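You operate a simulated robot arm through the tools that you are given. There is no shell and no other tool. Be economical: measure what you need, move in short steps, check, and stop when the job is done.

The job below is to be done with a simulated robot arm. You get a single attempt, and the scene is never put back.

TASK
Stand the yellow cup in the niche and wipe the sticky ring off the ledge.
Fine: wet the green sponge in the water dish first and lay it back.

The check looks at the end state, three seconds after you hand in, the way a careful person would. Anything else that was tipped, shoved, dropped, spilled or broken makes it a failure.

THE ROBOT
A 7-joint arm with a two-finger parallel gripper, fixed in place. Base frame: the origin is at the foot of the arm, x ahead of it, y to its left, z up; the work surface is at about z = 920. Units: mm, degrees, N and s.
With the tool pointing down near the work surface it reaches from about 240 to 680 mm from the base axis. Its first joint turns from -66.0 to 66.0 degrees. Payload 2.4 kg.
The TCP is the grasp point between the finger pads, 30 mm short of the fingertips. In the tool frame z runs along the fingers and y along their closing line. The gripper opens to 94 mm. The fingers are 28 mm wide and 10 mm thick; the gripper's body (50 by 96 mm) begins 55 mm behind the TCP.
Orientation is that of the tool frame in the base frame, as a unit quaternion [x, y, z, w]. With the fingers straight down and closing along the base's y, the tool's x points along the base's -x, its y along +y and its z along -z.

THE INTERFACE
- The arm moves only by the tool send_rows. Its argument "increments" is a list of rows, each an object of numbers (a shift or turn left out is 0, a gripper value left out holds the last): "x", "y", "z": the shift along the base's x, y, z in m; "ax", "ay", "az": the turn, a rotation vector about the base's x, y, z in degrees. In form: [{"x": .., "y": .., "z": .., "ax": .., "ay": .., "az": ..}, ...]. A call has 1 to 12 rows; each row is the pose to reach, as a shift and turn from the pose commanded when the call began. "hand" is the gripper command, from -1 (fully open) to 1 (shut), values between in proportion, set as the call begins (left out, the last holds). A row lasts 0.2 s, in which the tool goes at most 50 mm and 8.6 degrees; a call with a longer step from one row to the next is refused whole, and so is a gripper value outside its range. A pose out of reach is approached as far as the arm can. The call stops where the force on the tool passes 40 N (or 10 N more than at its start, if that is more) or the arm is blocked; 0.2 s more then pass. The fingers move at their own pace (about 153 mm/s each) and stop on an object; they squeeze with about 21 N. The grip force told is the motor's: it shows also when the fingers shut on nothing. Time passes only in rows, and 0.2 s behind the last, so rows that repeat a pose let the fingers close. It gives the time, the measured TCP pose, the force on the tool (base axes), the opening and the grip force at its end, in the units of the frame above (readings bear some noise), and new pictures: "pictures" is both (left out), scene, wrist or none.
- Cameras (640 x 400 px; columns grow to the right, rows downward): "scene" is fixed at [57.9, 490.7, 1447.1]; the picture's right is [-0.51, -0.86, 0.00], its down [-0.46, 0.27, -0.85] and it looks along [0.73, -0.44, -0.53] (base axes); focal length 354 px, centre (320, 200). "wrist" rides on the gripper at [-37, 0, -58] in the tool frame; the picture's right is [0.00, -1.00, 0.00], its down [0.97, 0.00, -0.24] and it looks along [0.24, 0.00, 0.97] (tool axes); focal length 218 px, centre (320, 200).
- point_at(camera, pixels): for up to 12 pixels [column, row] of the newest picture of that camera ("zoom" is the newest enlarged one), the place [x, y, z] in the base frame of the surface seen there, good to about 2 mm. No time passes.
- enlarge(camera, box): a new picture of the part [left, top, right, bottom] of that camera's present view, enlarged. No time passes.
- sign_off(): hands the job in; it is judged then, once.

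Go step by step. Measure first, check grasps and placings, and put right what went wrong. The budget is 80 turns and 120 pictures, counting those below and the enlarged ones. Unless the task says otherwise, let go and move clear before handing in, and close with one line.

The tools are called after "Call:" as name(argument=value, ...) on one line, values as JSON. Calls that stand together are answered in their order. send_rows: Moves the arm, as the interface text tells. Its arguments: {"type":"object","properties":{"increments":{"type":"array"},"hand":{"type":"number"},"pictures":{"type":"string","enum":["both","scene","wrist","none"]}},"required":["increments"]} The other tools are called the same way: point_at (camera, pixels) gives the place of the surface under pixels of a picture; enlarge (camera, box) takes an enlarged picture of a part of a camera's view; sign_off () hands the job in.

At the start:

```text
clock: 0.0
tcp_pos: [411.5, 126.8, 1220.1]
ee_rot: [-0.001, 1.0, 0.0, 0.0]
contact_force: [0.0, 0.6, 0.3]
width: 94.1
gripper_force: 0.1
```

scene: 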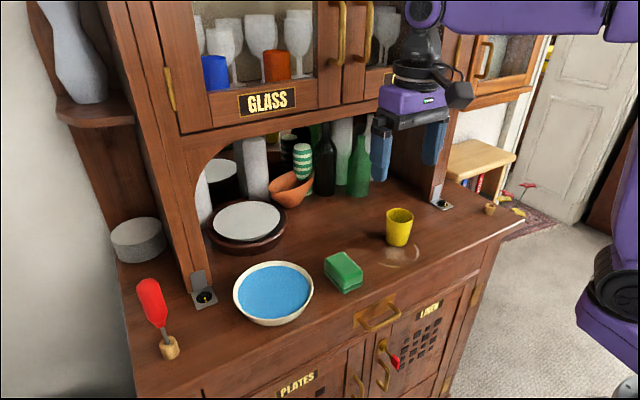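
wrist: 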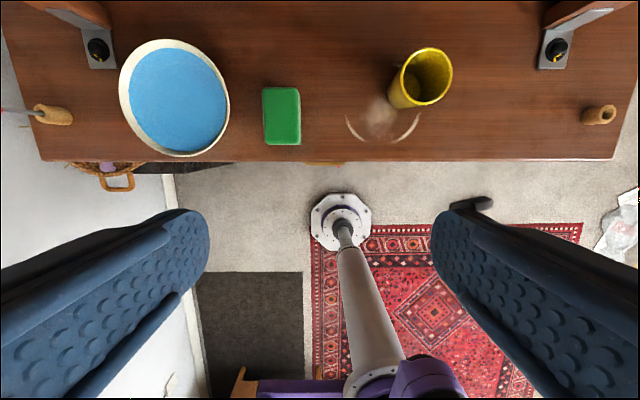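

The pictures show the water dish (scene 275,290), green sponge (343,270), yellow cup (399,227) and a ring on the ledge near (402,255). I will enlarge and measure these.

Call:
enlarge(camera="scene", box=[180, 110, 500, 330])

Call:
point_at(camera="scene", pixels=[[275, 290], [236, 290], [312, 290], [343, 262], [325, 262], [345, 252], [361, 268], [344, 281], [343, 291], [399, 212], [399, 244], [402, 262]])

Call:
point_at(camera="wrist", pixels=[[264, 88], [300, 88], [264, 144], [300, 144], [346, 115], [418, 115], [382, 100], [382, 140], [390, 75], [452, 75], [422, 47], [422, 103]])

Call:
enlarge(camera="wrist", box=[240, 30, 480, 170])

```text
1.82 times, centred on (340, 220) of scene
```

zoom: 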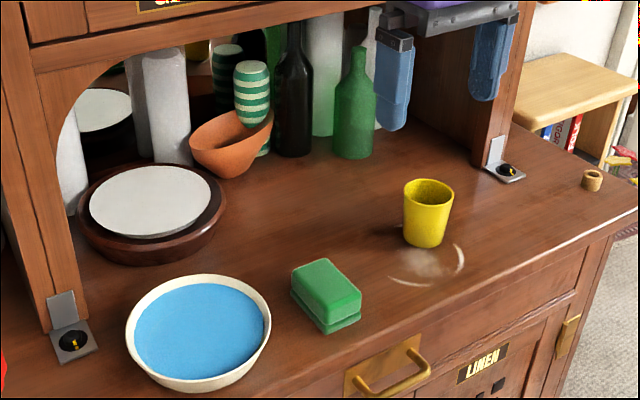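

```text
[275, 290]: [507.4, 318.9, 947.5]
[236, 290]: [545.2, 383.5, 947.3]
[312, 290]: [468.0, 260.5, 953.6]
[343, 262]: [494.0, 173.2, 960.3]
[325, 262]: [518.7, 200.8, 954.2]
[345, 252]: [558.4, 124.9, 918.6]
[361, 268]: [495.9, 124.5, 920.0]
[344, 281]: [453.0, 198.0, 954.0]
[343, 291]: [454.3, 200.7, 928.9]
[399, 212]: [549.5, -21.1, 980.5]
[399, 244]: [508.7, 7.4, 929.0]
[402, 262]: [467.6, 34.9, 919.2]
```

```text
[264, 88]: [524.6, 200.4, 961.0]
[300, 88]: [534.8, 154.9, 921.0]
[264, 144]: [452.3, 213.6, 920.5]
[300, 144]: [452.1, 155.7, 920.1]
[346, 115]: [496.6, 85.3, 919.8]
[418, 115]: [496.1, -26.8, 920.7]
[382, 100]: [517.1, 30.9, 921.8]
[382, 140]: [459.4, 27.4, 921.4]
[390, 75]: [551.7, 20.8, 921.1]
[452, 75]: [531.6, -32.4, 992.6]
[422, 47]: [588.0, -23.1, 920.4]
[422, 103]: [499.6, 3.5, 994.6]
```

```text
2.67 times, centred on (360, 100) of wrist
```

zoom: 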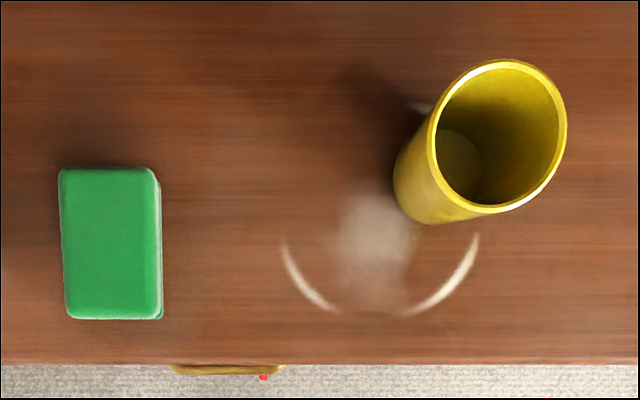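

The ring is partly under the cup, about 60 mm radius around (503,29), so the cup moves first. Now I measure the niche: posts, arch height, and free floor.

Call:
point_at(camera="scene", pixels=[[203, 296], [441, 204], [188, 240], [215, 150], [280, 128], [375, 100], [450, 120], [433, 190], [357, 193], [325, 192], [290, 200], [248, 222]])

Call:
point_at(camera="scene", pixels=[[385, 200], [400, 190], [415, 190], [350, 220], [320, 215], [390, 170], [300, 160], [240, 145], [340, 115], [285, 220], [435, 210], [265, 90]])

Call:
enlarge(camera="scene", box=[340, 80, 500, 220])

Call:
point_at(camera="wrist", pixels=[[98, 48], [557, 48], [80, 10], [575, 10], [320, 5], [200, 5], [450, 5], [120, 90], [230, 90], [176, 40], [176, 157], [320, 159]])

```text
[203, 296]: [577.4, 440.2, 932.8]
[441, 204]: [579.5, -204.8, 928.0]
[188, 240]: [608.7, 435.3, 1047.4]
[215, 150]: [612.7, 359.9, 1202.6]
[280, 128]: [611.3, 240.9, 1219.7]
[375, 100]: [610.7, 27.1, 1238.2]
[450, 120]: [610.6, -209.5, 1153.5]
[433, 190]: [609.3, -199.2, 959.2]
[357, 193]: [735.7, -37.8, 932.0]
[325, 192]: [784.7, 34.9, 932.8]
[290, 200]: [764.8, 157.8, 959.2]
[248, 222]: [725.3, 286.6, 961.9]
```

```text
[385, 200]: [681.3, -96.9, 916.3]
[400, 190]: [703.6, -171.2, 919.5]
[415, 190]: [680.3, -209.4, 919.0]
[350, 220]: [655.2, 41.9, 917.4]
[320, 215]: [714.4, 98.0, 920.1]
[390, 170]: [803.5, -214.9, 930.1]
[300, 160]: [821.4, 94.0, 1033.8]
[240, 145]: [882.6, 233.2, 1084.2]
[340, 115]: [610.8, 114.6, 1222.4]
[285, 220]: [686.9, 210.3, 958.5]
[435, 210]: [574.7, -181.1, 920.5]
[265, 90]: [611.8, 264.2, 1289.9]
```

```text
2.86 times, centred on (420, 150) of scene
```

zoom: 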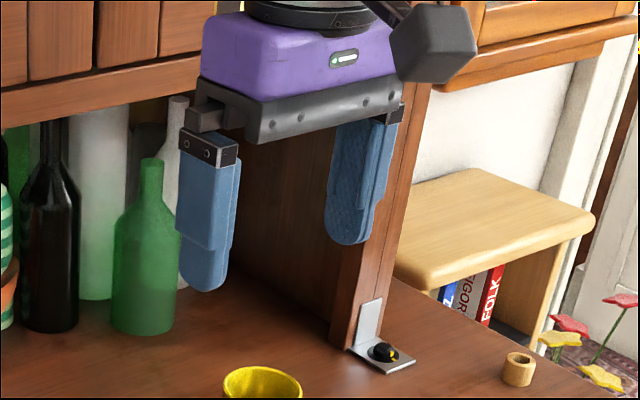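

```text
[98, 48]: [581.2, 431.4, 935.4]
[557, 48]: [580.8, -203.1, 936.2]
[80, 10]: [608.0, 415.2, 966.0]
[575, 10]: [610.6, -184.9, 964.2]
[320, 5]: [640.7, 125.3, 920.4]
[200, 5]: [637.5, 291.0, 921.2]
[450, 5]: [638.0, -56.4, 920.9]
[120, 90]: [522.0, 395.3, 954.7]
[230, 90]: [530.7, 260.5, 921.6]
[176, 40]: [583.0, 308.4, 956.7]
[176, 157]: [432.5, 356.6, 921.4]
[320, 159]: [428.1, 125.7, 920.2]
```

Niche front is at x≈610, floor free around (665,40), and the arch is about z 1230 high, so I'll hold the cup with the tool tilted forward about 50°. The cup axis is at about (523,0) with the rim at z 994; I move to a pre-grasp in front of it.

Call:
send_rows(increments=[{"x": 0.003, "y": -0.021, "z": -0.03, "ay": -8.4}, {"x": 0.006, "y": -0.042, "z": -0.06, "ay": -16.8}, {"x": 0.01, "y": -0.063, "z": -0.09, "ay": -25.2}, {"x": 0.013, "y": -0.084, "z": -0.12, "ay": -33.6}, {"x": 0.016, "y": -0.105, "z": -0.15, "ay": -42}, {"x": 0.02, "y": -0.127, "z": -0.178, "ay": -50}, {"x": 0.02, "y": -0.127, "z": -0.178, "ay": -50}], hand=-1)

```text
clock: 1.6
tcp_pos: [428.8, -19.0, 1034.8]
ee_rot: [0.027, 0.913, -0.033, 0.405]
contact_force: [1.8, 4.3, 1.0]
width: 94.1
gripper_force: 0.2
out of reach, approached as far as the arm can: row 5, 6
```

scene: 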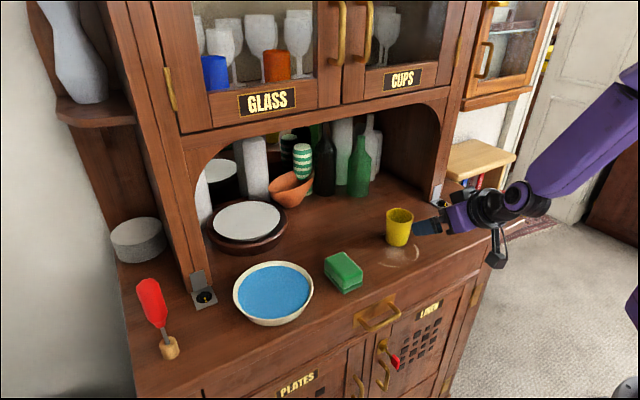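
wrist: 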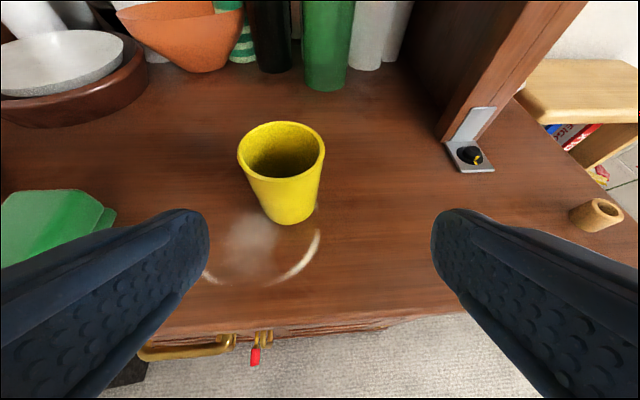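

The full tilt was out of reach this close to the base (tcp at 428.8,-19). I back the tilt off to about 45° and advance a bit so the arm can settle on y=0.

Call:
send_rows(increments=[{"x": 0.01, "z": 0.0, "ay": 3}, {"x": 0.02, "z": -0.005, "ay": 5}, {"x": 0.025, "z": -0.01, "ay": 5}, {"x": 0.025, "z": -0.01, "ay": 5}], pictures="wrist")

```text
clock: 2.6
tcp_pos: [458.1, -1.4, 1031.5]
ee_rot: [0.0, 0.924, 0.0, 0.383]
contact_force: [0.0, 0.3, -0.6]
width: 94.0
gripper_force: 0.0
```

wrist: 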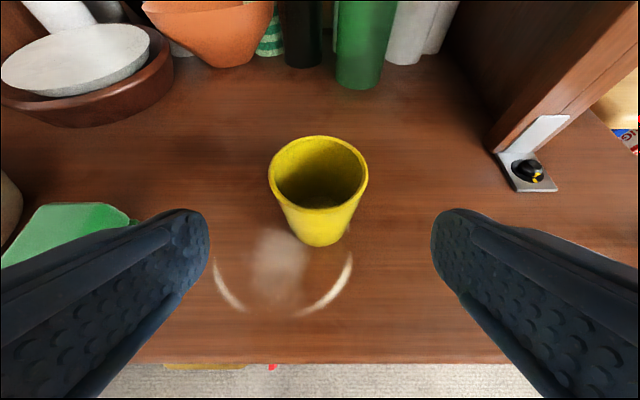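

Pose is now exact at 45°, with the cup centred between the fingers. I advance along the tool axis onto the cup axis and check before closing.

Call:
send_rows(increments=[{"x": 0.02, "z": -0.02}, {"x": 0.042, "z": -0.042}, {"x": 0.063, "z": -0.063}, {"x": 0.063, "z": -0.063}])

```text
clock: 3.6
tcp_pos: [522.6, -0.0, 966.4]
ee_rot: [0.0, 0.924, 0.001, 0.382]
contact_force: [0.7, 0.1, 0.5]
width: 94.0
gripper_force: 0.1
```

scene: 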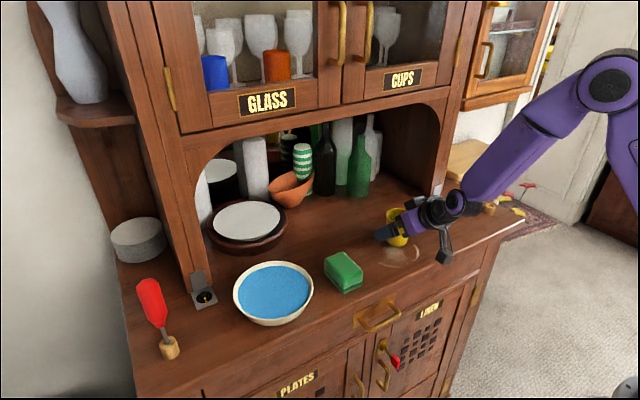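
wrist: 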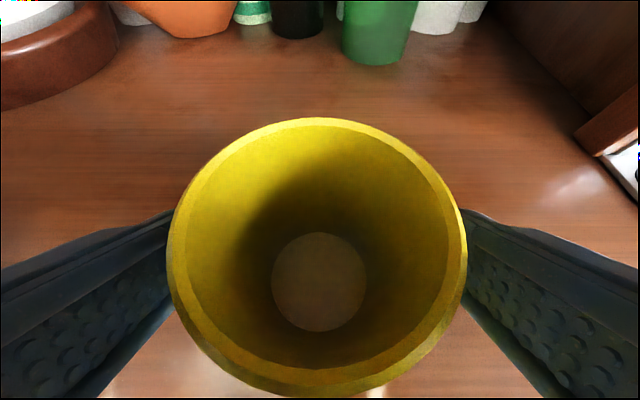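

Cup rim (316,255 in wrist) lies between the fingers at both sides. I close on it.

Call:
send_rows(increments=[{}, {}, {}], hand=1, pictures="wrist")

```text
clock: 4.4
tcp_pos: [521.8, -1.4, 966.9]
ee_rot: [0.0, 0.924, 0.0, 0.383]
contact_force: [0.5, 0.4, 0.6]
width: 63.6
gripper_force: 21.5
```

wrist: 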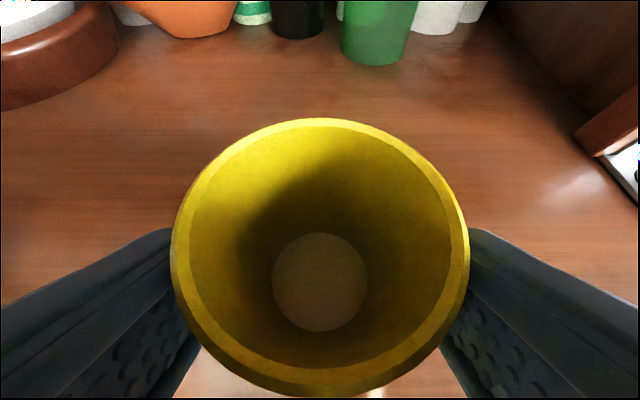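

The grip holds (width 63.6, 21.5 N). I lift 30 mm and check.

Call:
send_rows(increments=[{"z": 0.01}, {"z": 0.02}, {"z": 0.03}, {"z": 0.03}])

```text
clock: 5.4
tcp_pos: [521.6, -1.2, 998.2]
ee_rot: [0.0, 0.924, 0.0, 0.383]
contact_force: [-0.1, 0.7, -1.0]
width: 63.2
gripper_force: 20.8
```

scene: 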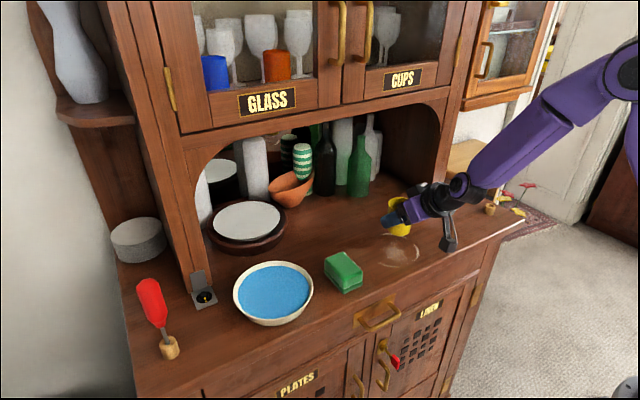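
wrist: 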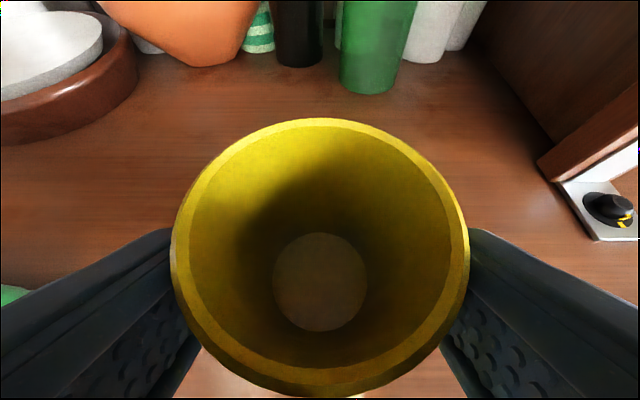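

Cup lifted upright. I carry it into the niche toward (668,34) with the remaining space checked clear.

Call:
send_rows(increments=[{"x": 0.03, "y": 0.009}, {"x": 0.06, "y": 0.018}, {"x": 0.09, "y": 0.026}, {"x": 0.12, "y": 0.035}, {"x": 0.146, "y": 0.035}, {"x": 0.146, "y": 0.035}])

```text
clock: 6.8
tcp_pos: [668.8, 32.9, 997.0]
ee_rot: [0.0, 0.924, 0.0, 0.383]
contact_force: [-1.0, -0.3, -1.8]
width: 63.2
gripper_force: 21.1
```

scene: 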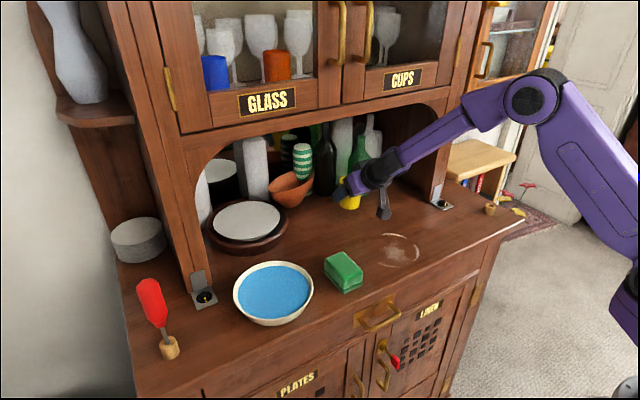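
wrist: 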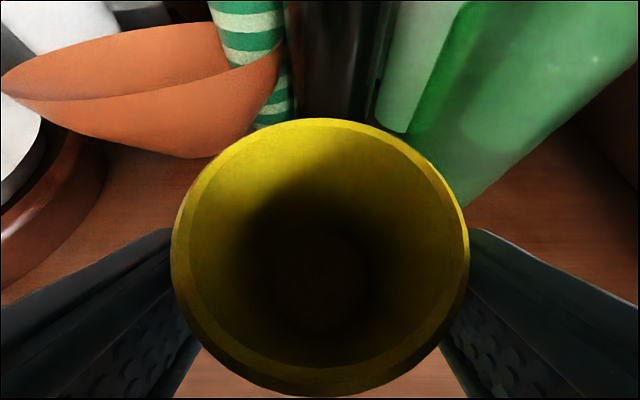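

Cup is inside the niche, clear of the bottle and bowl. I lower it by the 30 mm it was raised.

Call:
send_rows(increments=[{"z": -0.01}, {"z": -0.02}, {"z": -0.026}, {"z": -0.03}, {"z": -0.03}], pictures="none")

Call:
enlarge(camera="scene", box=[280, 130, 440, 230])

```text
clock: 8.0
tcp_pos: [667.7, 33.6, 966.6]
ee_rot: [0.001, 0.924, 0.0, 0.382]
contact_force: [0.5, 0.2, -0.9]
width: 63.2
gripper_force: 21.4
```

```text
4.00 times, centred on (360, 180) of scene
```

zoom: 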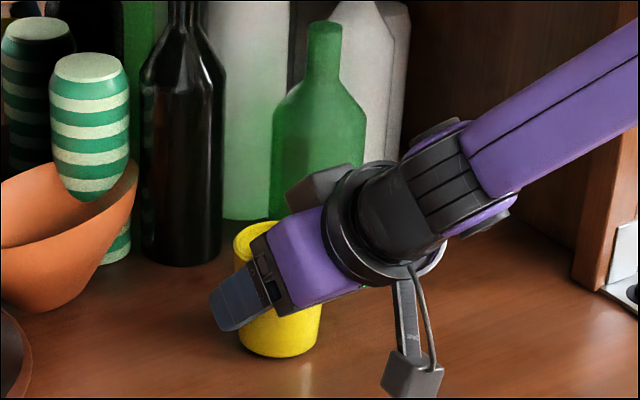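

The force shows no clear contact yet, so I ease down 2 mm and then see.

Call:
send_rows(increments=[{"z": -0.001}, {"z": -0.002}, {"z": -0.002}], pictures="none")

```text
clock: 8.8
tcp_pos: [668.1, 33.9, 967.1]
ee_rot: [0.0, 0.924, 0.0, 0.383]
contact_force: [-1.7, -0.1, 4.6]
width: 63.6
gripper_force: 20.8
```

The upward 4.6 N shows the cup stands on the surface. I open and check.

Call:
send_rows(increments=[{}, {}, {}], hand=-1, pictures="wrist")

```text
clock: 9.6
tcp_pos: [668.5, 33.5, 966.4]
ee_rot: [0.0, 0.924, 0.0, 0.383]
contact_force: [-0.4, -0.2, 0.1]
width: 94.2
gripper_force: 0.1
```

wrist: 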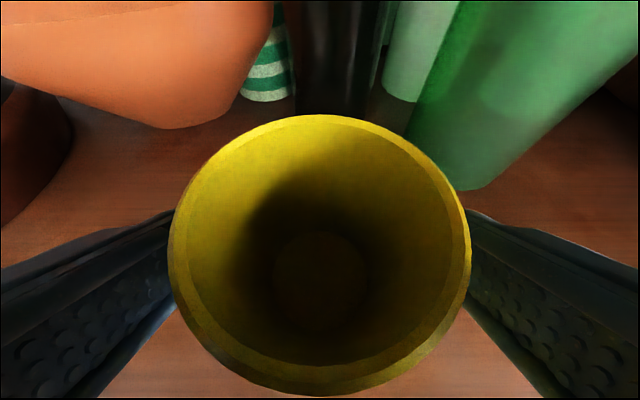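

Released, cup stands. I withdraw along the tool axis, then back out.

Call:
send_rows(increments=[{"x": -0.025, "z": 0.02}, {"x": -0.05, "z": 0.04}, {"x": -0.08, "z": 0.06}, {"x": -0.115, "z": 0.075}, {"x": -0.15, "z": 0.09}, {"x": -0.18, "z": 0.11}, {"x": -0.18, "z": 0.11}])

```text
clock: 11.2
tcp_pos: [488.9, 34.5, 1075.7]
ee_rot: [0.0, 0.924, 0.0, 0.382]
contact_force: [-0.2, 0.3, -0.5]
width: 93.9
gripper_force: 0.0
```

scene: 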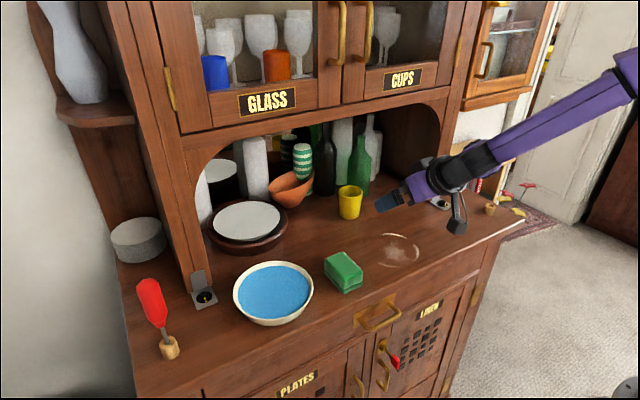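
wrist: 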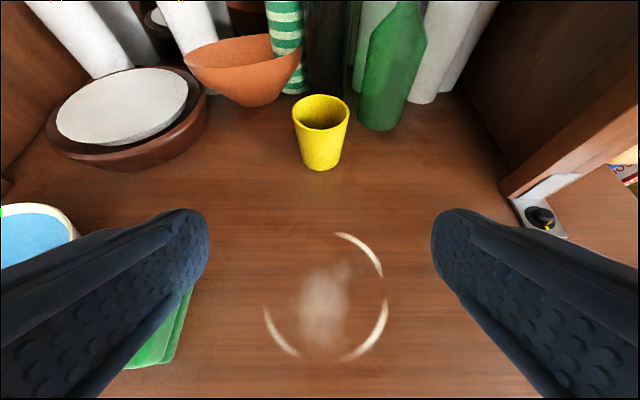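

The cup stands in the niche and the whole ring is visible (arcs at wrist 358,252 / 372,335 / 280,335). I measure the ring and move above the sponge with the tool straight down.

Call:
point_at(camera="wrist", pixels=[[337, 235], [363, 250], [381, 275], [386, 302], [375, 335], [350, 358], [266, 308], [275, 333], [298, 356], [325, 280], [325, 340], [303, 310]])

Call:
send_rows(increments=[{"y": 0.025, "z": 0.01, "ay": 8}, {"y": 0.05, "z": 0.02, "ay": 16}, {"y": 0.075, "z": 0.03, "ay": 24}, {"y": 0.1, "z": 0.04, "ay": 32}, {"y": 0.125, "z": 0.045, "ay": 40}, {"y": 0.146, "z": 0.05, "ay": 45}, {"y": 0.146, "z": 0.05, "ay": 45}])

```text
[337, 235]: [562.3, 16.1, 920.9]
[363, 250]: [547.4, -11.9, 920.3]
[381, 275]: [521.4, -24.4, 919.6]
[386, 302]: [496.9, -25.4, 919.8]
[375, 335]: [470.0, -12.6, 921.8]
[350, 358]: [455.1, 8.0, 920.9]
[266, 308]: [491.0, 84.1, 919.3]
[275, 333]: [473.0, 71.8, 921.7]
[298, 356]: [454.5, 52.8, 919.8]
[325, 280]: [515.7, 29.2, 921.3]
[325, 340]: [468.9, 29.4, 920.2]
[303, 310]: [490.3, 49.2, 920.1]
```

```text
clock: 12.8
tcp_pos: [487.5, 179.8, 1128.0]
ee_rot: [0.0, 1.0, 0.0, -0.001]
contact_force: [-0.3, -0.5, 0.2]
width: 94.0
gripper_force: 0.0
```

scene: 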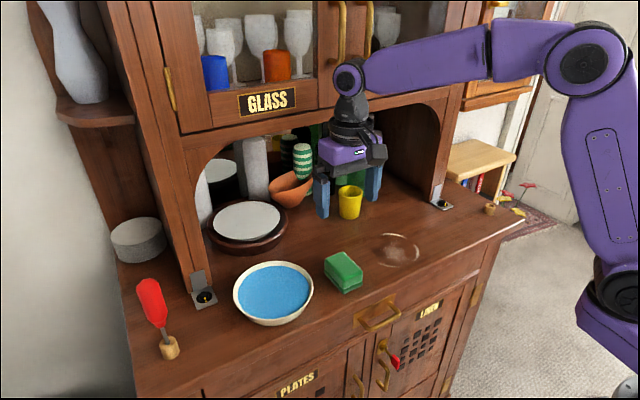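
wrist: 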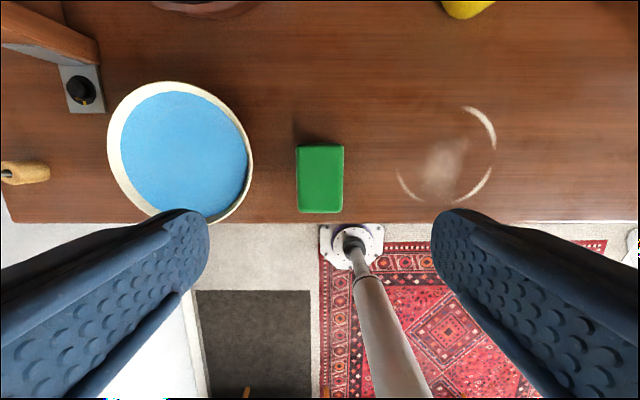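

Now centred near the sponge (wrist 320,180). I measure its corners precisely.

Call:
point_at(camera="wrist", pixels=[[300, 150], [342, 150], [300, 208], [340, 208], [320, 180], [180, 150], [180, 84], [110, 140], [250, 150], [215, 215], [150, 205], [225, 110]])

Call:
enlarge(camera="wrist", box=[90, 70, 370, 240])

```text
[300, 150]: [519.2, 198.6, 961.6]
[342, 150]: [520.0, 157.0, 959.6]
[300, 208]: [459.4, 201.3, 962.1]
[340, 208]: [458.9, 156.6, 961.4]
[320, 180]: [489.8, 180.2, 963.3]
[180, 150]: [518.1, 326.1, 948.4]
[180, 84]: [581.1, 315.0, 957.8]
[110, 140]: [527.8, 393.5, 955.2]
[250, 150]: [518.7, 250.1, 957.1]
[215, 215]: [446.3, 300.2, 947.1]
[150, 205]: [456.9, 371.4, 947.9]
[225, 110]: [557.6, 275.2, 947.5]
```

```text
2.29 times, centred on (230, 155) of wrist
```

zoom: 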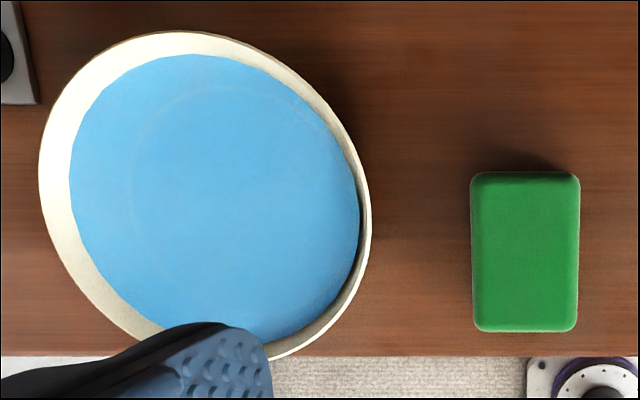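

Sponge centre (489,180), top z 962; dish centre about (508,321), water at z 947.5. I descend to TCP z 966 with fingers open, on the sponge's sides.

Call:
send_rows(increments=[{"x": 0.001, "z": -0.045}, {"x": 0.001, "z": -0.09}, {"x": 0.001, "z": -0.125}, {"x": 0.001, "z": -0.148}, {"x": 0.001, "z": -0.162}, {"x": 0.001, "z": -0.162}], pictures="wrist")

```text
clock: 14.2
tcp_pos: [488.2, 179.7, 966.2]
ee_rot: [0.0, 1.0, 0.0, 0.001]
contact_force: [-0.1, -0.4, 0.1]
width: 94.0
gripper_force: 0.1
```

wrist: 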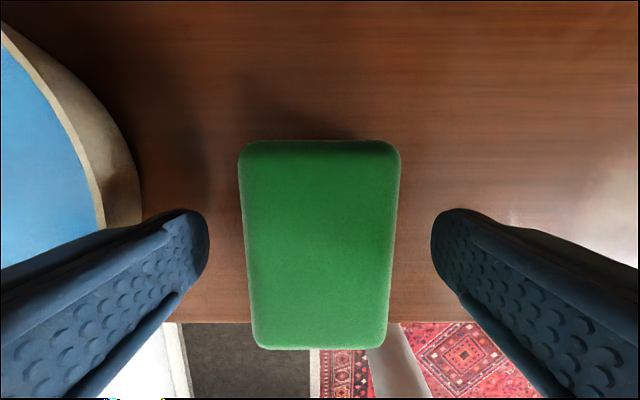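

Sponge is centred between the fingers, dish rim clear. I close.

Call:
send_rows(increments=[{}, {}, {}, {"z": 0.02}, {"z": 0.06}, {"z": 0.06}], hand=1)

```text
clock: 15.6
tcp_pos: [488.1, 181.9, 1024.5]
ee_rot: [0.0, 1.0, 0.0, 0.0]
contact_force: [-0.5, -0.4, -1.3]
width: 49.3
gripper_force: 20.9
```

scene: 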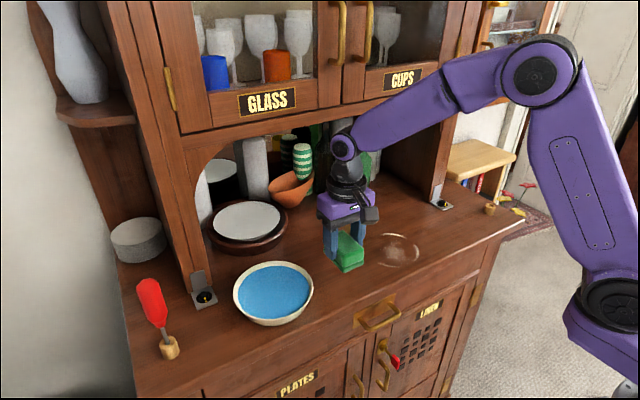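
wrist: 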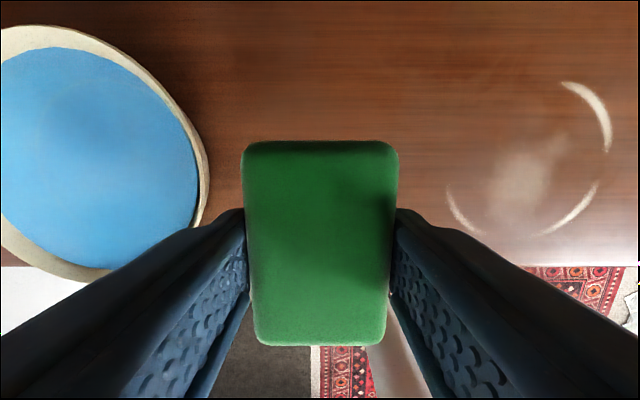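

The sponge is held (49.3 mm). I carry it over the dish centre at (508,321).

Call:
send_rows(increments=[{"x": 0.005, "y": 0.035}, {"x": 0.01, "y": 0.07}, {"x": 0.015, "y": 0.105}, {"x": 0.019, "y": 0.14}, {"x": 0.019, "y": 0.14}])

```text
clock: 16.8
tcp_pos: [507.8, 319.5, 1024.6]
ee_rot: [0.0, 1.0, -0.001, -0.001]
contact_force: [0.7, 0.6, -1.1]
width: 49.4
gripper_force: 21.3
```

scene: 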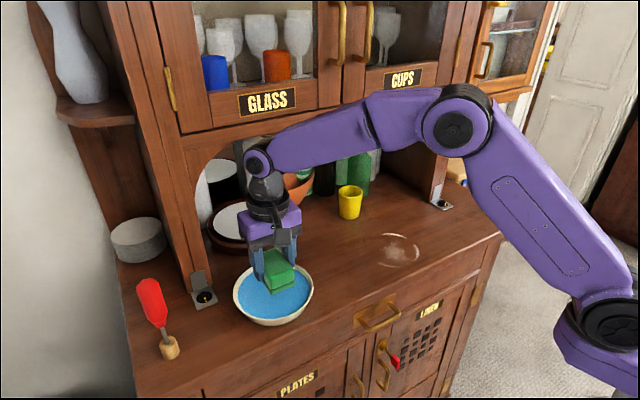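
wrist: 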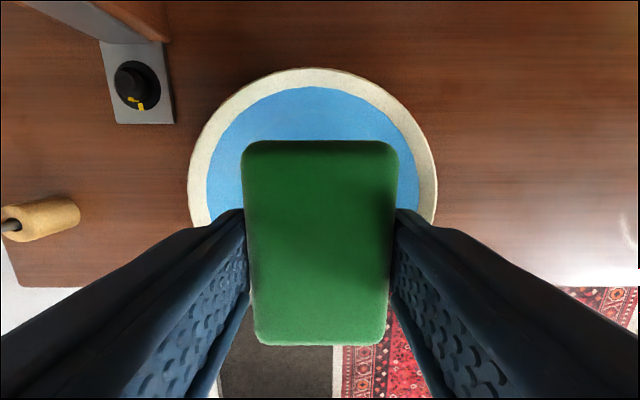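

Sponge is over the dish centre. I lower it slowly so its bottom dips about 10 mm under the water.

Call:
send_rows(increments=[{"z": -0.015}, {"z": -0.025}, {"z": -0.032}, {"z": -0.036}, {"z": -0.04}, {"z": -0.04}, {"z": -0.04}])

```text
clock: 18.4
tcp_pos: [507.4, 320.2, 984.6]
ee_rot: [0.0, 1.0, 0.001, 0.0]
contact_force: [0.2, -0.2, 0.0]
width: 49.1
gripper_force: 21.0
```

scene: 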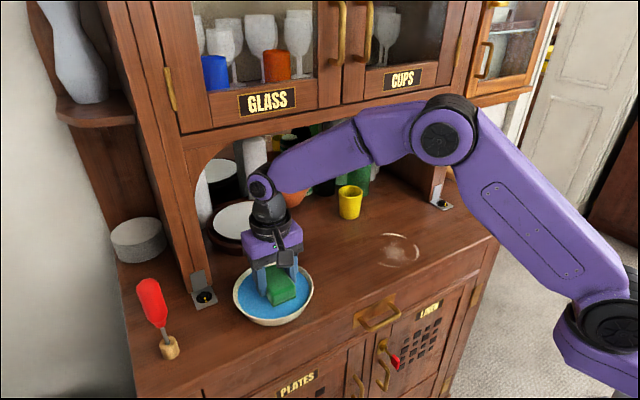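
wrist: 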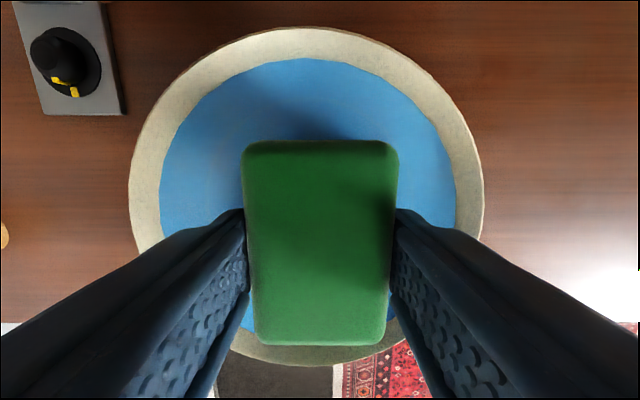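

It is in the water with no contact force. I go 5 mm deeper, hold a second to soak, then look.

Call:
send_rows(increments=[{"z": -0.003}, {"z": -0.005}, {"z": -0.005}, {"z": -0.005}, {"z": -0.005}, {"z": -0.005}], pictures="none")

Call:
enlarge(camera="scene", box=[210, 220, 350, 340])

```text
clock: 19.8
tcp_pos: [506.7, 319.2, 979.2]
ee_rot: [0.0, 1.0, 0.0, 0.0]
contact_force: [-0.1, -0.7, -0.6]
width: 49.3
gripper_force: 21.9
```

```text
3.33 times, centred on (280, 280) of scene
```

zoom: 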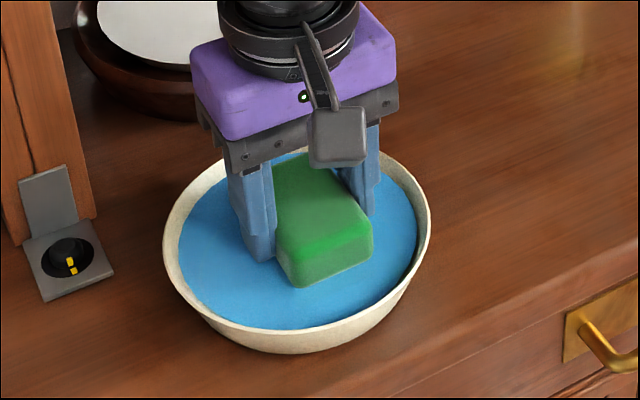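

The sponge's lower part is submerged and water is inside the rim. I raise it straight up and let it drip over the dish.

Call:
send_rows(increments=[{"z": 0.012}, {"z": 0.025}, {"z": 0.045}, {"z": 0.05}, {"z": 0.05}, {"z": 0.05}, {"z": 0.05}, {"z": 0.05}, {"z": 0.05}], pictures="none")

Call:
enlarge(camera="scene", box=[210, 220, 350, 340])

```text
clock: 21.8
tcp_pos: [508.6, 320.1, 1029.5]
ee_rot: [0.0, 1.0, 0.0, 0.0]
contact_force: [0.5, -0.1, -1.2]
width: 49.4
gripper_force: 21.2
```

```text
3.33 times, centred on (280, 280) of scene
```

zoom: 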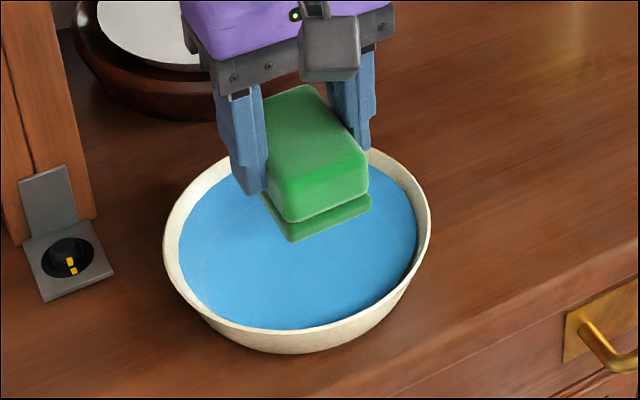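

The sponge came out wet and the dish is undisturbed. I carry it over the ring's near-left side at (480,80).

Call:
send_rows(increments=[{"x": -0.005, "y": -0.04}, {"x": -0.01, "y": -0.08}, {"x": -0.015, "y": -0.12}, {"x": -0.02, "y": -0.16}, {"x": -0.025, "y": -0.2}, {"x": -0.028, "y": -0.24}, {"x": -0.028, "y": -0.24, "z": -0.03}, {"x": -0.028, "y": -0.24, "z": -0.05}, {"x": -0.028, "y": -0.24, "z": -0.05}])

```text
clock: 23.8
tcp_pos: [478.5, 80.0, 977.1]
ee_rot: [0.0, 1.0, 0.0, 0.0]
contact_force: [0.1, -0.4, -0.5]
width: 49.3
gripper_force: 21.3
```

scene: 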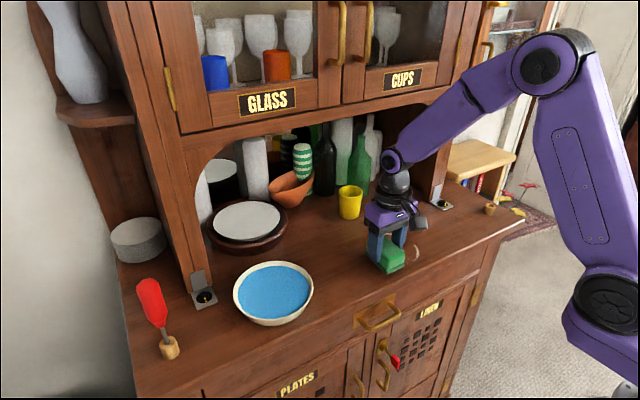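
wrist: 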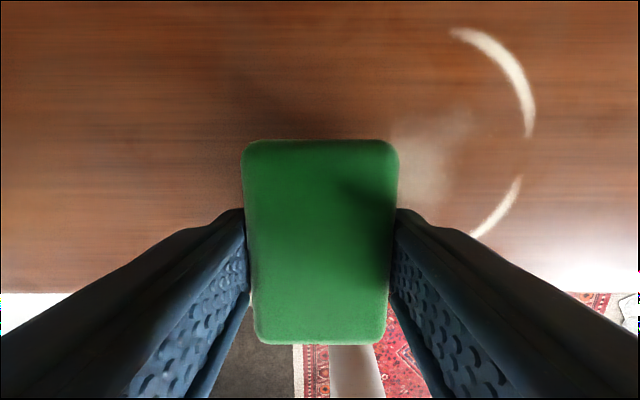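

Sponge is about 11 mm above the ledge. I lower it until a light press shows.

Call:
send_rows(increments=[{"z": -0.005}, {"z": -0.009}, {"z": -0.011}, {"z": -0.013}, {"z": -0.013}], pictures="none")

```text
clock: 25.0
tcp_pos: [480.1, 79.7, 966.5]
ee_rot: [0.0, 1.0, 0.0, 0.0]
contact_force: [-7.0, -0.9, 23.3]
width: 48.9
gripper_force: 21.3
```

Contact with 23 N, a bit stiff; I ease 1 mm and sweep along y, staying on the ledge.

Call:
send_rows(increments=[{"z": 0.001}, {"z": 0.001, "y": -0.02}, {"z": 0.001, "y": -0.04}, {"z": 0.001, "y": -0.06}, {"z": 0.001, "y": -0.08}, {"z": 0.001, "y": -0.1}, {"z": 0.001, "y": -0.1, "x": 0.015}, {"z": 0.001, "y": -0.1, "x": 0.03}, {"z": 0.001, "y": -0.08, "x": 0.03}, {"z": 0.001, "y": -0.06, "x": 0.03}])

```text
clock: 27.2
tcp_pos: [510.0, 18.2, 967.8]
ee_rot: [-0.001, 1.0, 0.0, 0.0]
contact_force: [0.2, 0.0, -0.8]
width: 49.3
gripper_force: 21.1
```

scene: 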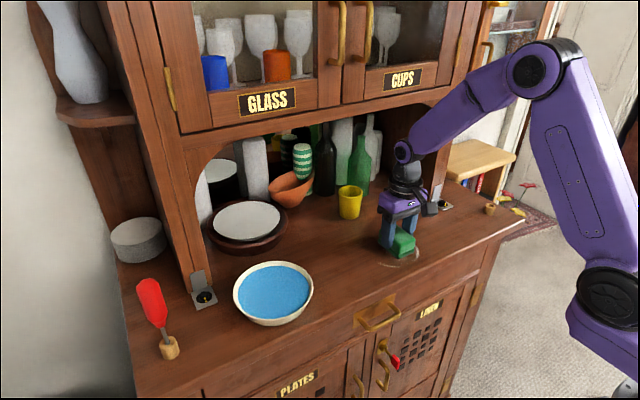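
wrist: 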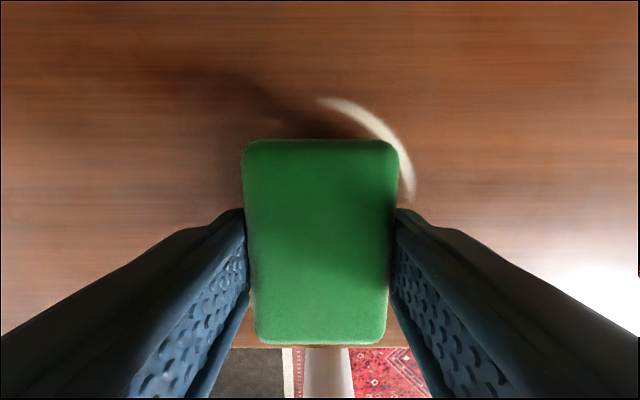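

Contact has been lost (force ≈0) and arc remnants still show (wrist 375,125; scene 405,262). I press 2 mm lower again and read the force.

Call:
send_rows(increments=[{"z": -0.001}, {"z": -0.002}, {"z": -0.002}], pictures="none")

```text
clock: 28.0
tcp_pos: [509.7, 19.3, 966.4]
ee_rot: [0.0, 1.0, 0.001, 0.001]
contact_force: [-4.1, -0.3, 22.7]
width: 49.3
gripper_force: 21.1
```

A press of about 23 N is fine; I keep this height and sweep the middle and far part of the ring.

Call:
send_rows(increments=[{"y": 0.02}, {"y": 0.04}, {"y": 0.062}, {"y": 0.062, "x": 0.016}, {"y": 0.062, "x": 0.032}, {"y": 0.04, "x": 0.032}, {"y": 0.02, "x": 0.032}, {"y": 0.0, "x": 0.032}, {"y": -0.02, "x": 0.032}, {"y": -0.04, "x": 0.032}, {"y": -0.04, "x": 0.016}, {"y": -0.04, "x": 0.0}], pictures="scene")

```text
clock: 30.6
tcp_pos: [512.7, -23.0, 967.6]
ee_rot: [0.001, 1.0, -0.001, 0.004]
contact_force: [13.2, -4.7, 28.0]
width: 49.2
gripper_force: 20.9
```

scene: 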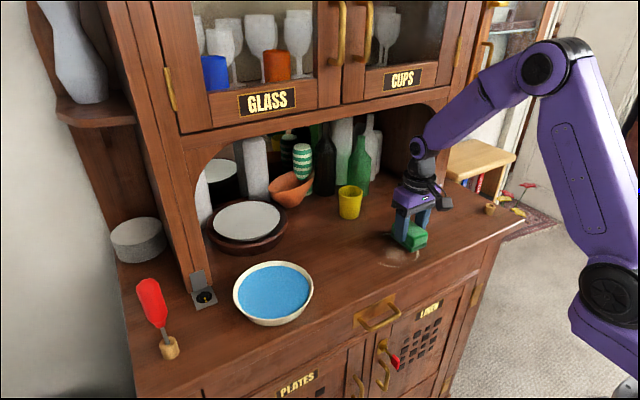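

The near part of the ring remains (scene 400,258). I sweep the near strip at x≈474, going left, then back along the middle.

Call:
send_rows(increments=[{"x": -0.018}, {"x": -0.034}, {"x": -0.034, "y": 0.02}, {"x": -0.034, "y": 0.04}, {"x": -0.034, "y": 0.06}, {"x": -0.034, "y": 0.08}, {"x": -0.034, "y": 0.1}, {"x": -0.018, "y": 0.1}, {"x": -0.01, "y": 0.08}, {"x": -0.01, "y": 0.06}, {"x": -0.01, "y": 0.04}, {"x": -0.01, "y": 0.02}])

```text
clock: 31.4
tcp_pos: [477.9, -12.5, 965.8]
ee_rot: [0.004, 1.0, -0.001, 0.003]
contact_force: [-1.2, 2.7, 5.5]
width: 49.1
gripper_force: 20.5
stopped in row 3: the force on the tool passed its limit (the readings are from after the stop); the commanded pose is now the measured one
```

scene: 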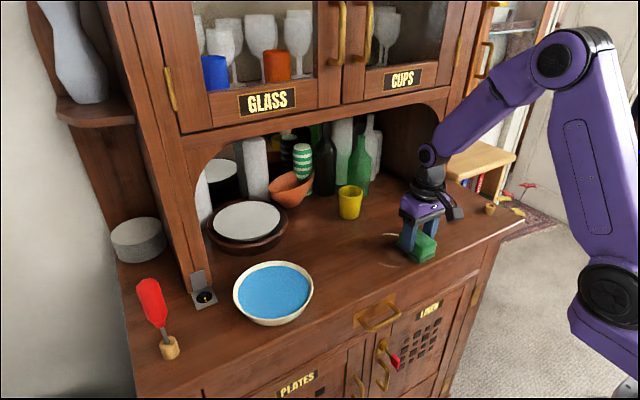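
wrist: 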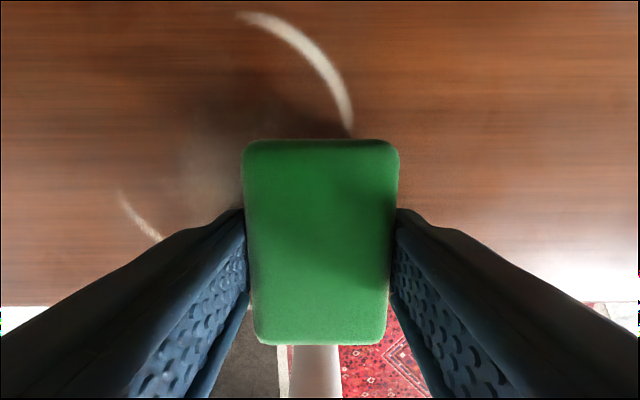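

The call stopped on force; the far arc (wrist 310,55) and left arc (140,215) remain, dimmer. I enlarge to judge how the wiping progresses.

Call:
enlarge(camera="scene", box=[360, 200, 460, 280])

```text
5.00 times, centred on (410, 240) of scene
```

zoom: 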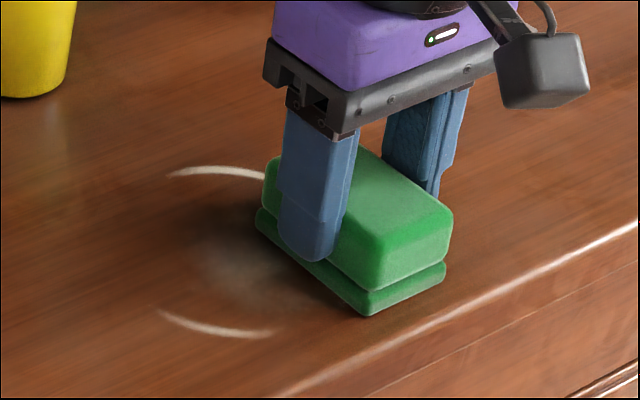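

The sponge sits properly in the grip and the left and far arcs are left. I sweep left along the near strip with light pressure, half a mm lower.

Call:
send_rows(increments=[{"y": 0.015, "z": -0.0005}, {"y": 0.03, "z": -0.0005}, {"y": 0.045, "z": -0.0005}, {"y": 0.06, "z": -0.0005}, {"y": 0.075, "z": -0.0005}, {"y": 0.09, "z": -0.0005}])

```text
clock: 32.8
tcp_pos: [477.2, 75.0, 966.5]
ee_rot: [0.003, 1.0, -0.002, 0.003]
contact_force: [-0.2, -10.2, 20.6]
width: 49.1
gripper_force: 21.1
```

scene: 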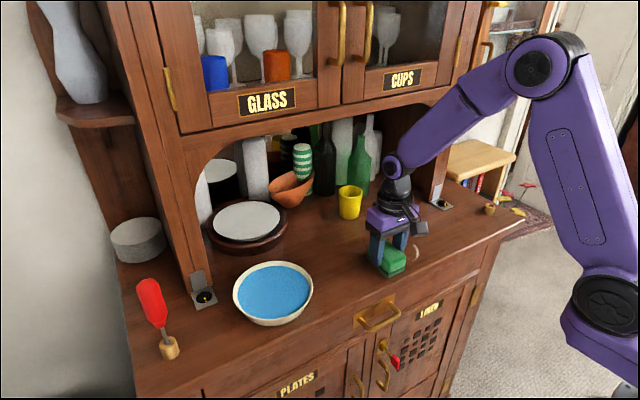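
wrist: 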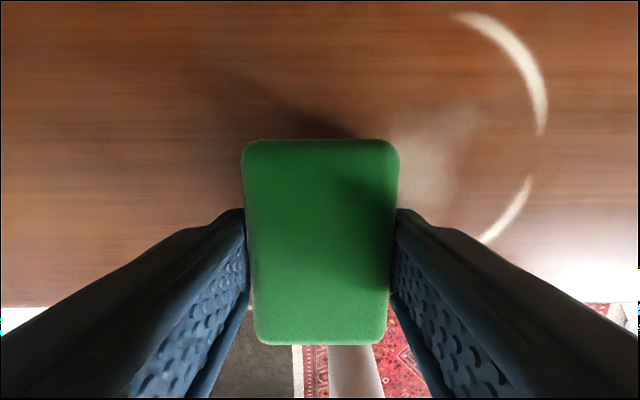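

Compared with the earlier same view the right arcs (wrist 510,60 and 505,215) are only slightly fainter, so several passes are needed. I sweep back right at this pressure with the return one row further out.

Call:
send_rows(increments=[{"y": -0.018}, {"y": -0.036}, {"y": -0.054}, {"y": -0.072}, {"y": -0.09}, {"y": -0.1}, {"y": -0.1, "x": 0.015}, {"y": -0.1, "x": 0.03}, {"y": -0.1, "x": 0.045}, {"y": -0.1, "x": 0.06}, {"y": -0.08, "x": 0.062}, {"y": -0.06, "x": 0.062}])

```text
clock: 33.6
tcp_pos: [477.9, 27.5, 966.9]
ee_rot: [0.002, 1.0, -0.001, 0.004]
contact_force: [-1.5, -1.5, 7.7]
width: 49.2
gripper_force: 22.0
stopped in row 3: the force on the tool passed its limit (the readings are from after the stop); the commanded pose is now the measured one
```

scene: 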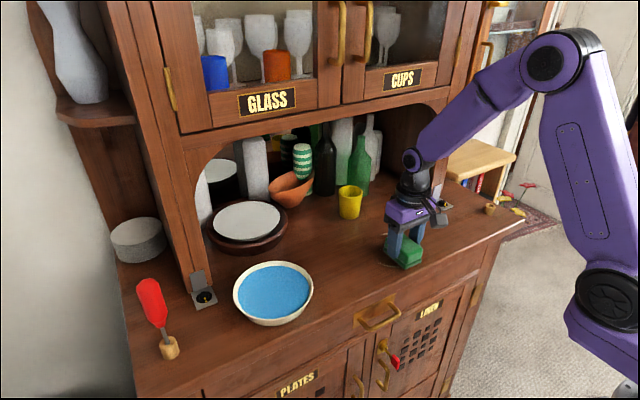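
wrist: 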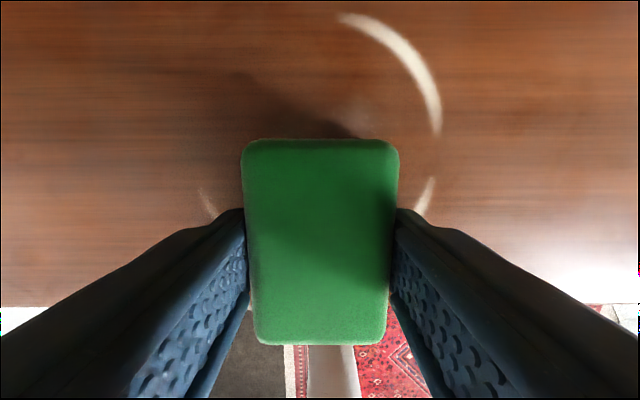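

The left arc (205,205) is now mostly gone, so wiping works. I continue right at the present lighter force.

Call:
send_rows(increments=[{"y": -0.015}, {"y": -0.03}, {"y": -0.045}, {"y": -0.055}, {"y": -0.055, "x": 0.015}, {"y": -0.055, "x": 0.03}, {"y": -0.055, "x": 0.045}, {"y": -0.055, "x": 0.06}, {"y": -0.04, "x": 0.062}, {"y": -0.025, "x": 0.062}, {"y": -0.01, "x": 0.062}, {"y": 0.005, "x": 0.062}])

```text
clock: 36.2
tcp_pos: [540.2, 32.6, 966.5]
ee_rot: [0.003, 1.0, -0.001, 0.007]
contact_force: [-1.0, -10.8, 26.6]
width: 49.1
gripper_force: 21.0
```

scene: 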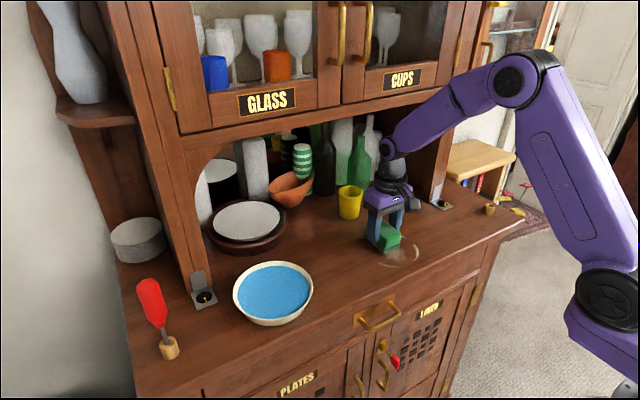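
wrist: 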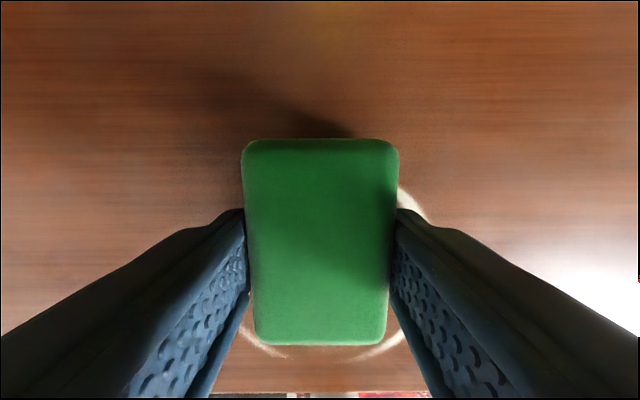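

Arc pieces are still visible round the sponge (wrist 260,345 / 385,345 / 415,205). I lift and step aside to look at the ring and the sponge's underside.

Call:
send_rows(increments=[{"z": 0.015}, {"z": 0.04}, {"z": 0.07, "y": 0.03}, {"z": 0.1, "y": 0.07}, {"z": 0.12, "y": 0.1}, {"z": 0.12, "y": 0.1}])

Call:
enlarge(camera="scene", box=[330, 170, 450, 280])

```text
clock: 37.6
tcp_pos: [541.2, 133.5, 1086.9]
ee_rot: [0.003, 1.0, 0.0, 0.004]
contact_force: [0.1, 0.4, -1.1]
width: 49.1
gripper_force: 21.1
```

scene: 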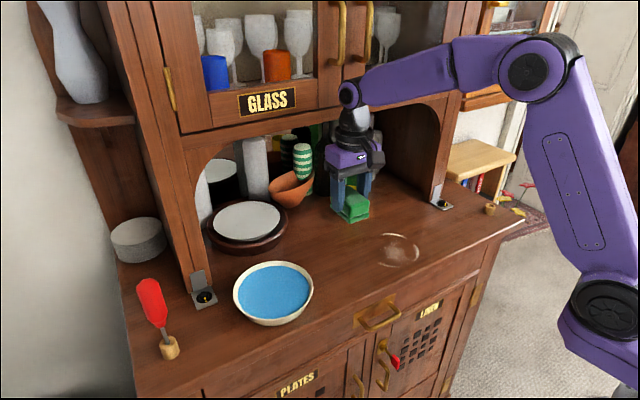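
wrist: 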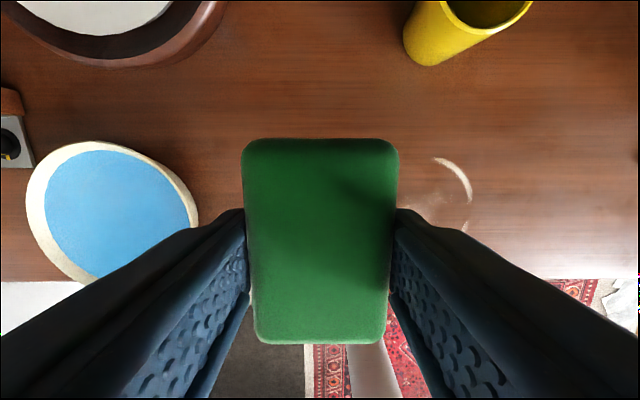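

```text
3.64 times, centred on (390, 225) of scene
```

zoom: 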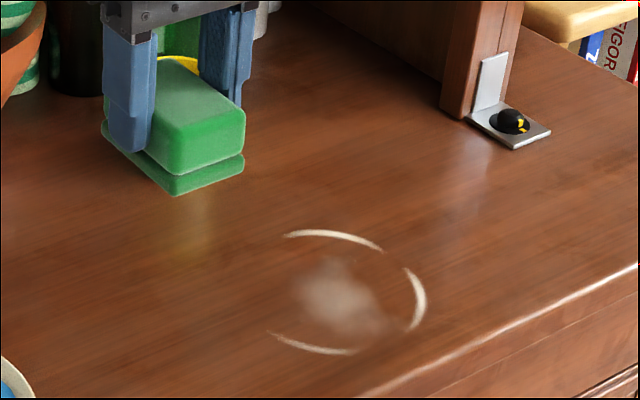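

All three arcs remain, though thinner on the left, so more rubbing is needed. I go to the left arc (475,68) and scrub there with short strokes to see the effect.

Call:
send_rows(increments=[{"x": -0.03, "y": -0.03, "z": -0.02}, {"x": -0.066, "y": -0.055, "z": -0.04}, {"x": -0.066, "y": -0.065, "z": -0.08}, {"x": -0.066, "y": -0.065, "z": -0.105}, {"x": -0.066, "y": -0.065, "z": -0.115}, {"x": -0.066, "y": -0.065, "z": -0.118}, {"x": -0.066, "y": -0.065, "z": -0.119}, {"x": -0.066, "y": -0.065, "z": -0.119}], pictures="none")

```text
clock: 39.4
tcp_pos: [473.9, 68.6, 967.6]
ee_rot: [0.001, 1.0, -0.001, 0.004]
contact_force: [-0.3, 0.7, -0.6]
width: 49.4
gripper_force: 20.9
```

Call:
send_rows(increments=[{"z": -0.0015}, {"z": -0.0015}], pictures="none")

```text
clock: 40.0
tcp_pos: [473.5, 69.2, 966.8]
ee_rot: [0.003, 1.0, -0.001, 0.006]
contact_force: [-2.0, 0.4, 20.1]
width: 49.4
gripper_force: 20.9
```

A press of 20 N at the left arc. I scrub with ±15 mm strokes.

Call:
send_rows(increments=[{"y": 0.012}, {"y": 0.0}, {"y": -0.012}, {"y": 0.0}, {"y": 0.012}, {"y": 0.0}, {"y": -0.012}, {"y": 0.0}, {"y": 0.012}, {"y": 0.0}, {"y": -0.012}, {"y": 0.0}], pictures="none")

```text
clock: 41.7
tcp_pos: [474.6, 60.4, 968.2]
ee_rot: [0.001, 1.0, -0.001, 0.006]
contact_force: [-4.2, -0.9, 8.4]
width: 49.2
gripper_force: 21.2
stopped in row 8: the force on the tool passed its limit (the readings are from after the stop); the commanded pose is now the measured one
```

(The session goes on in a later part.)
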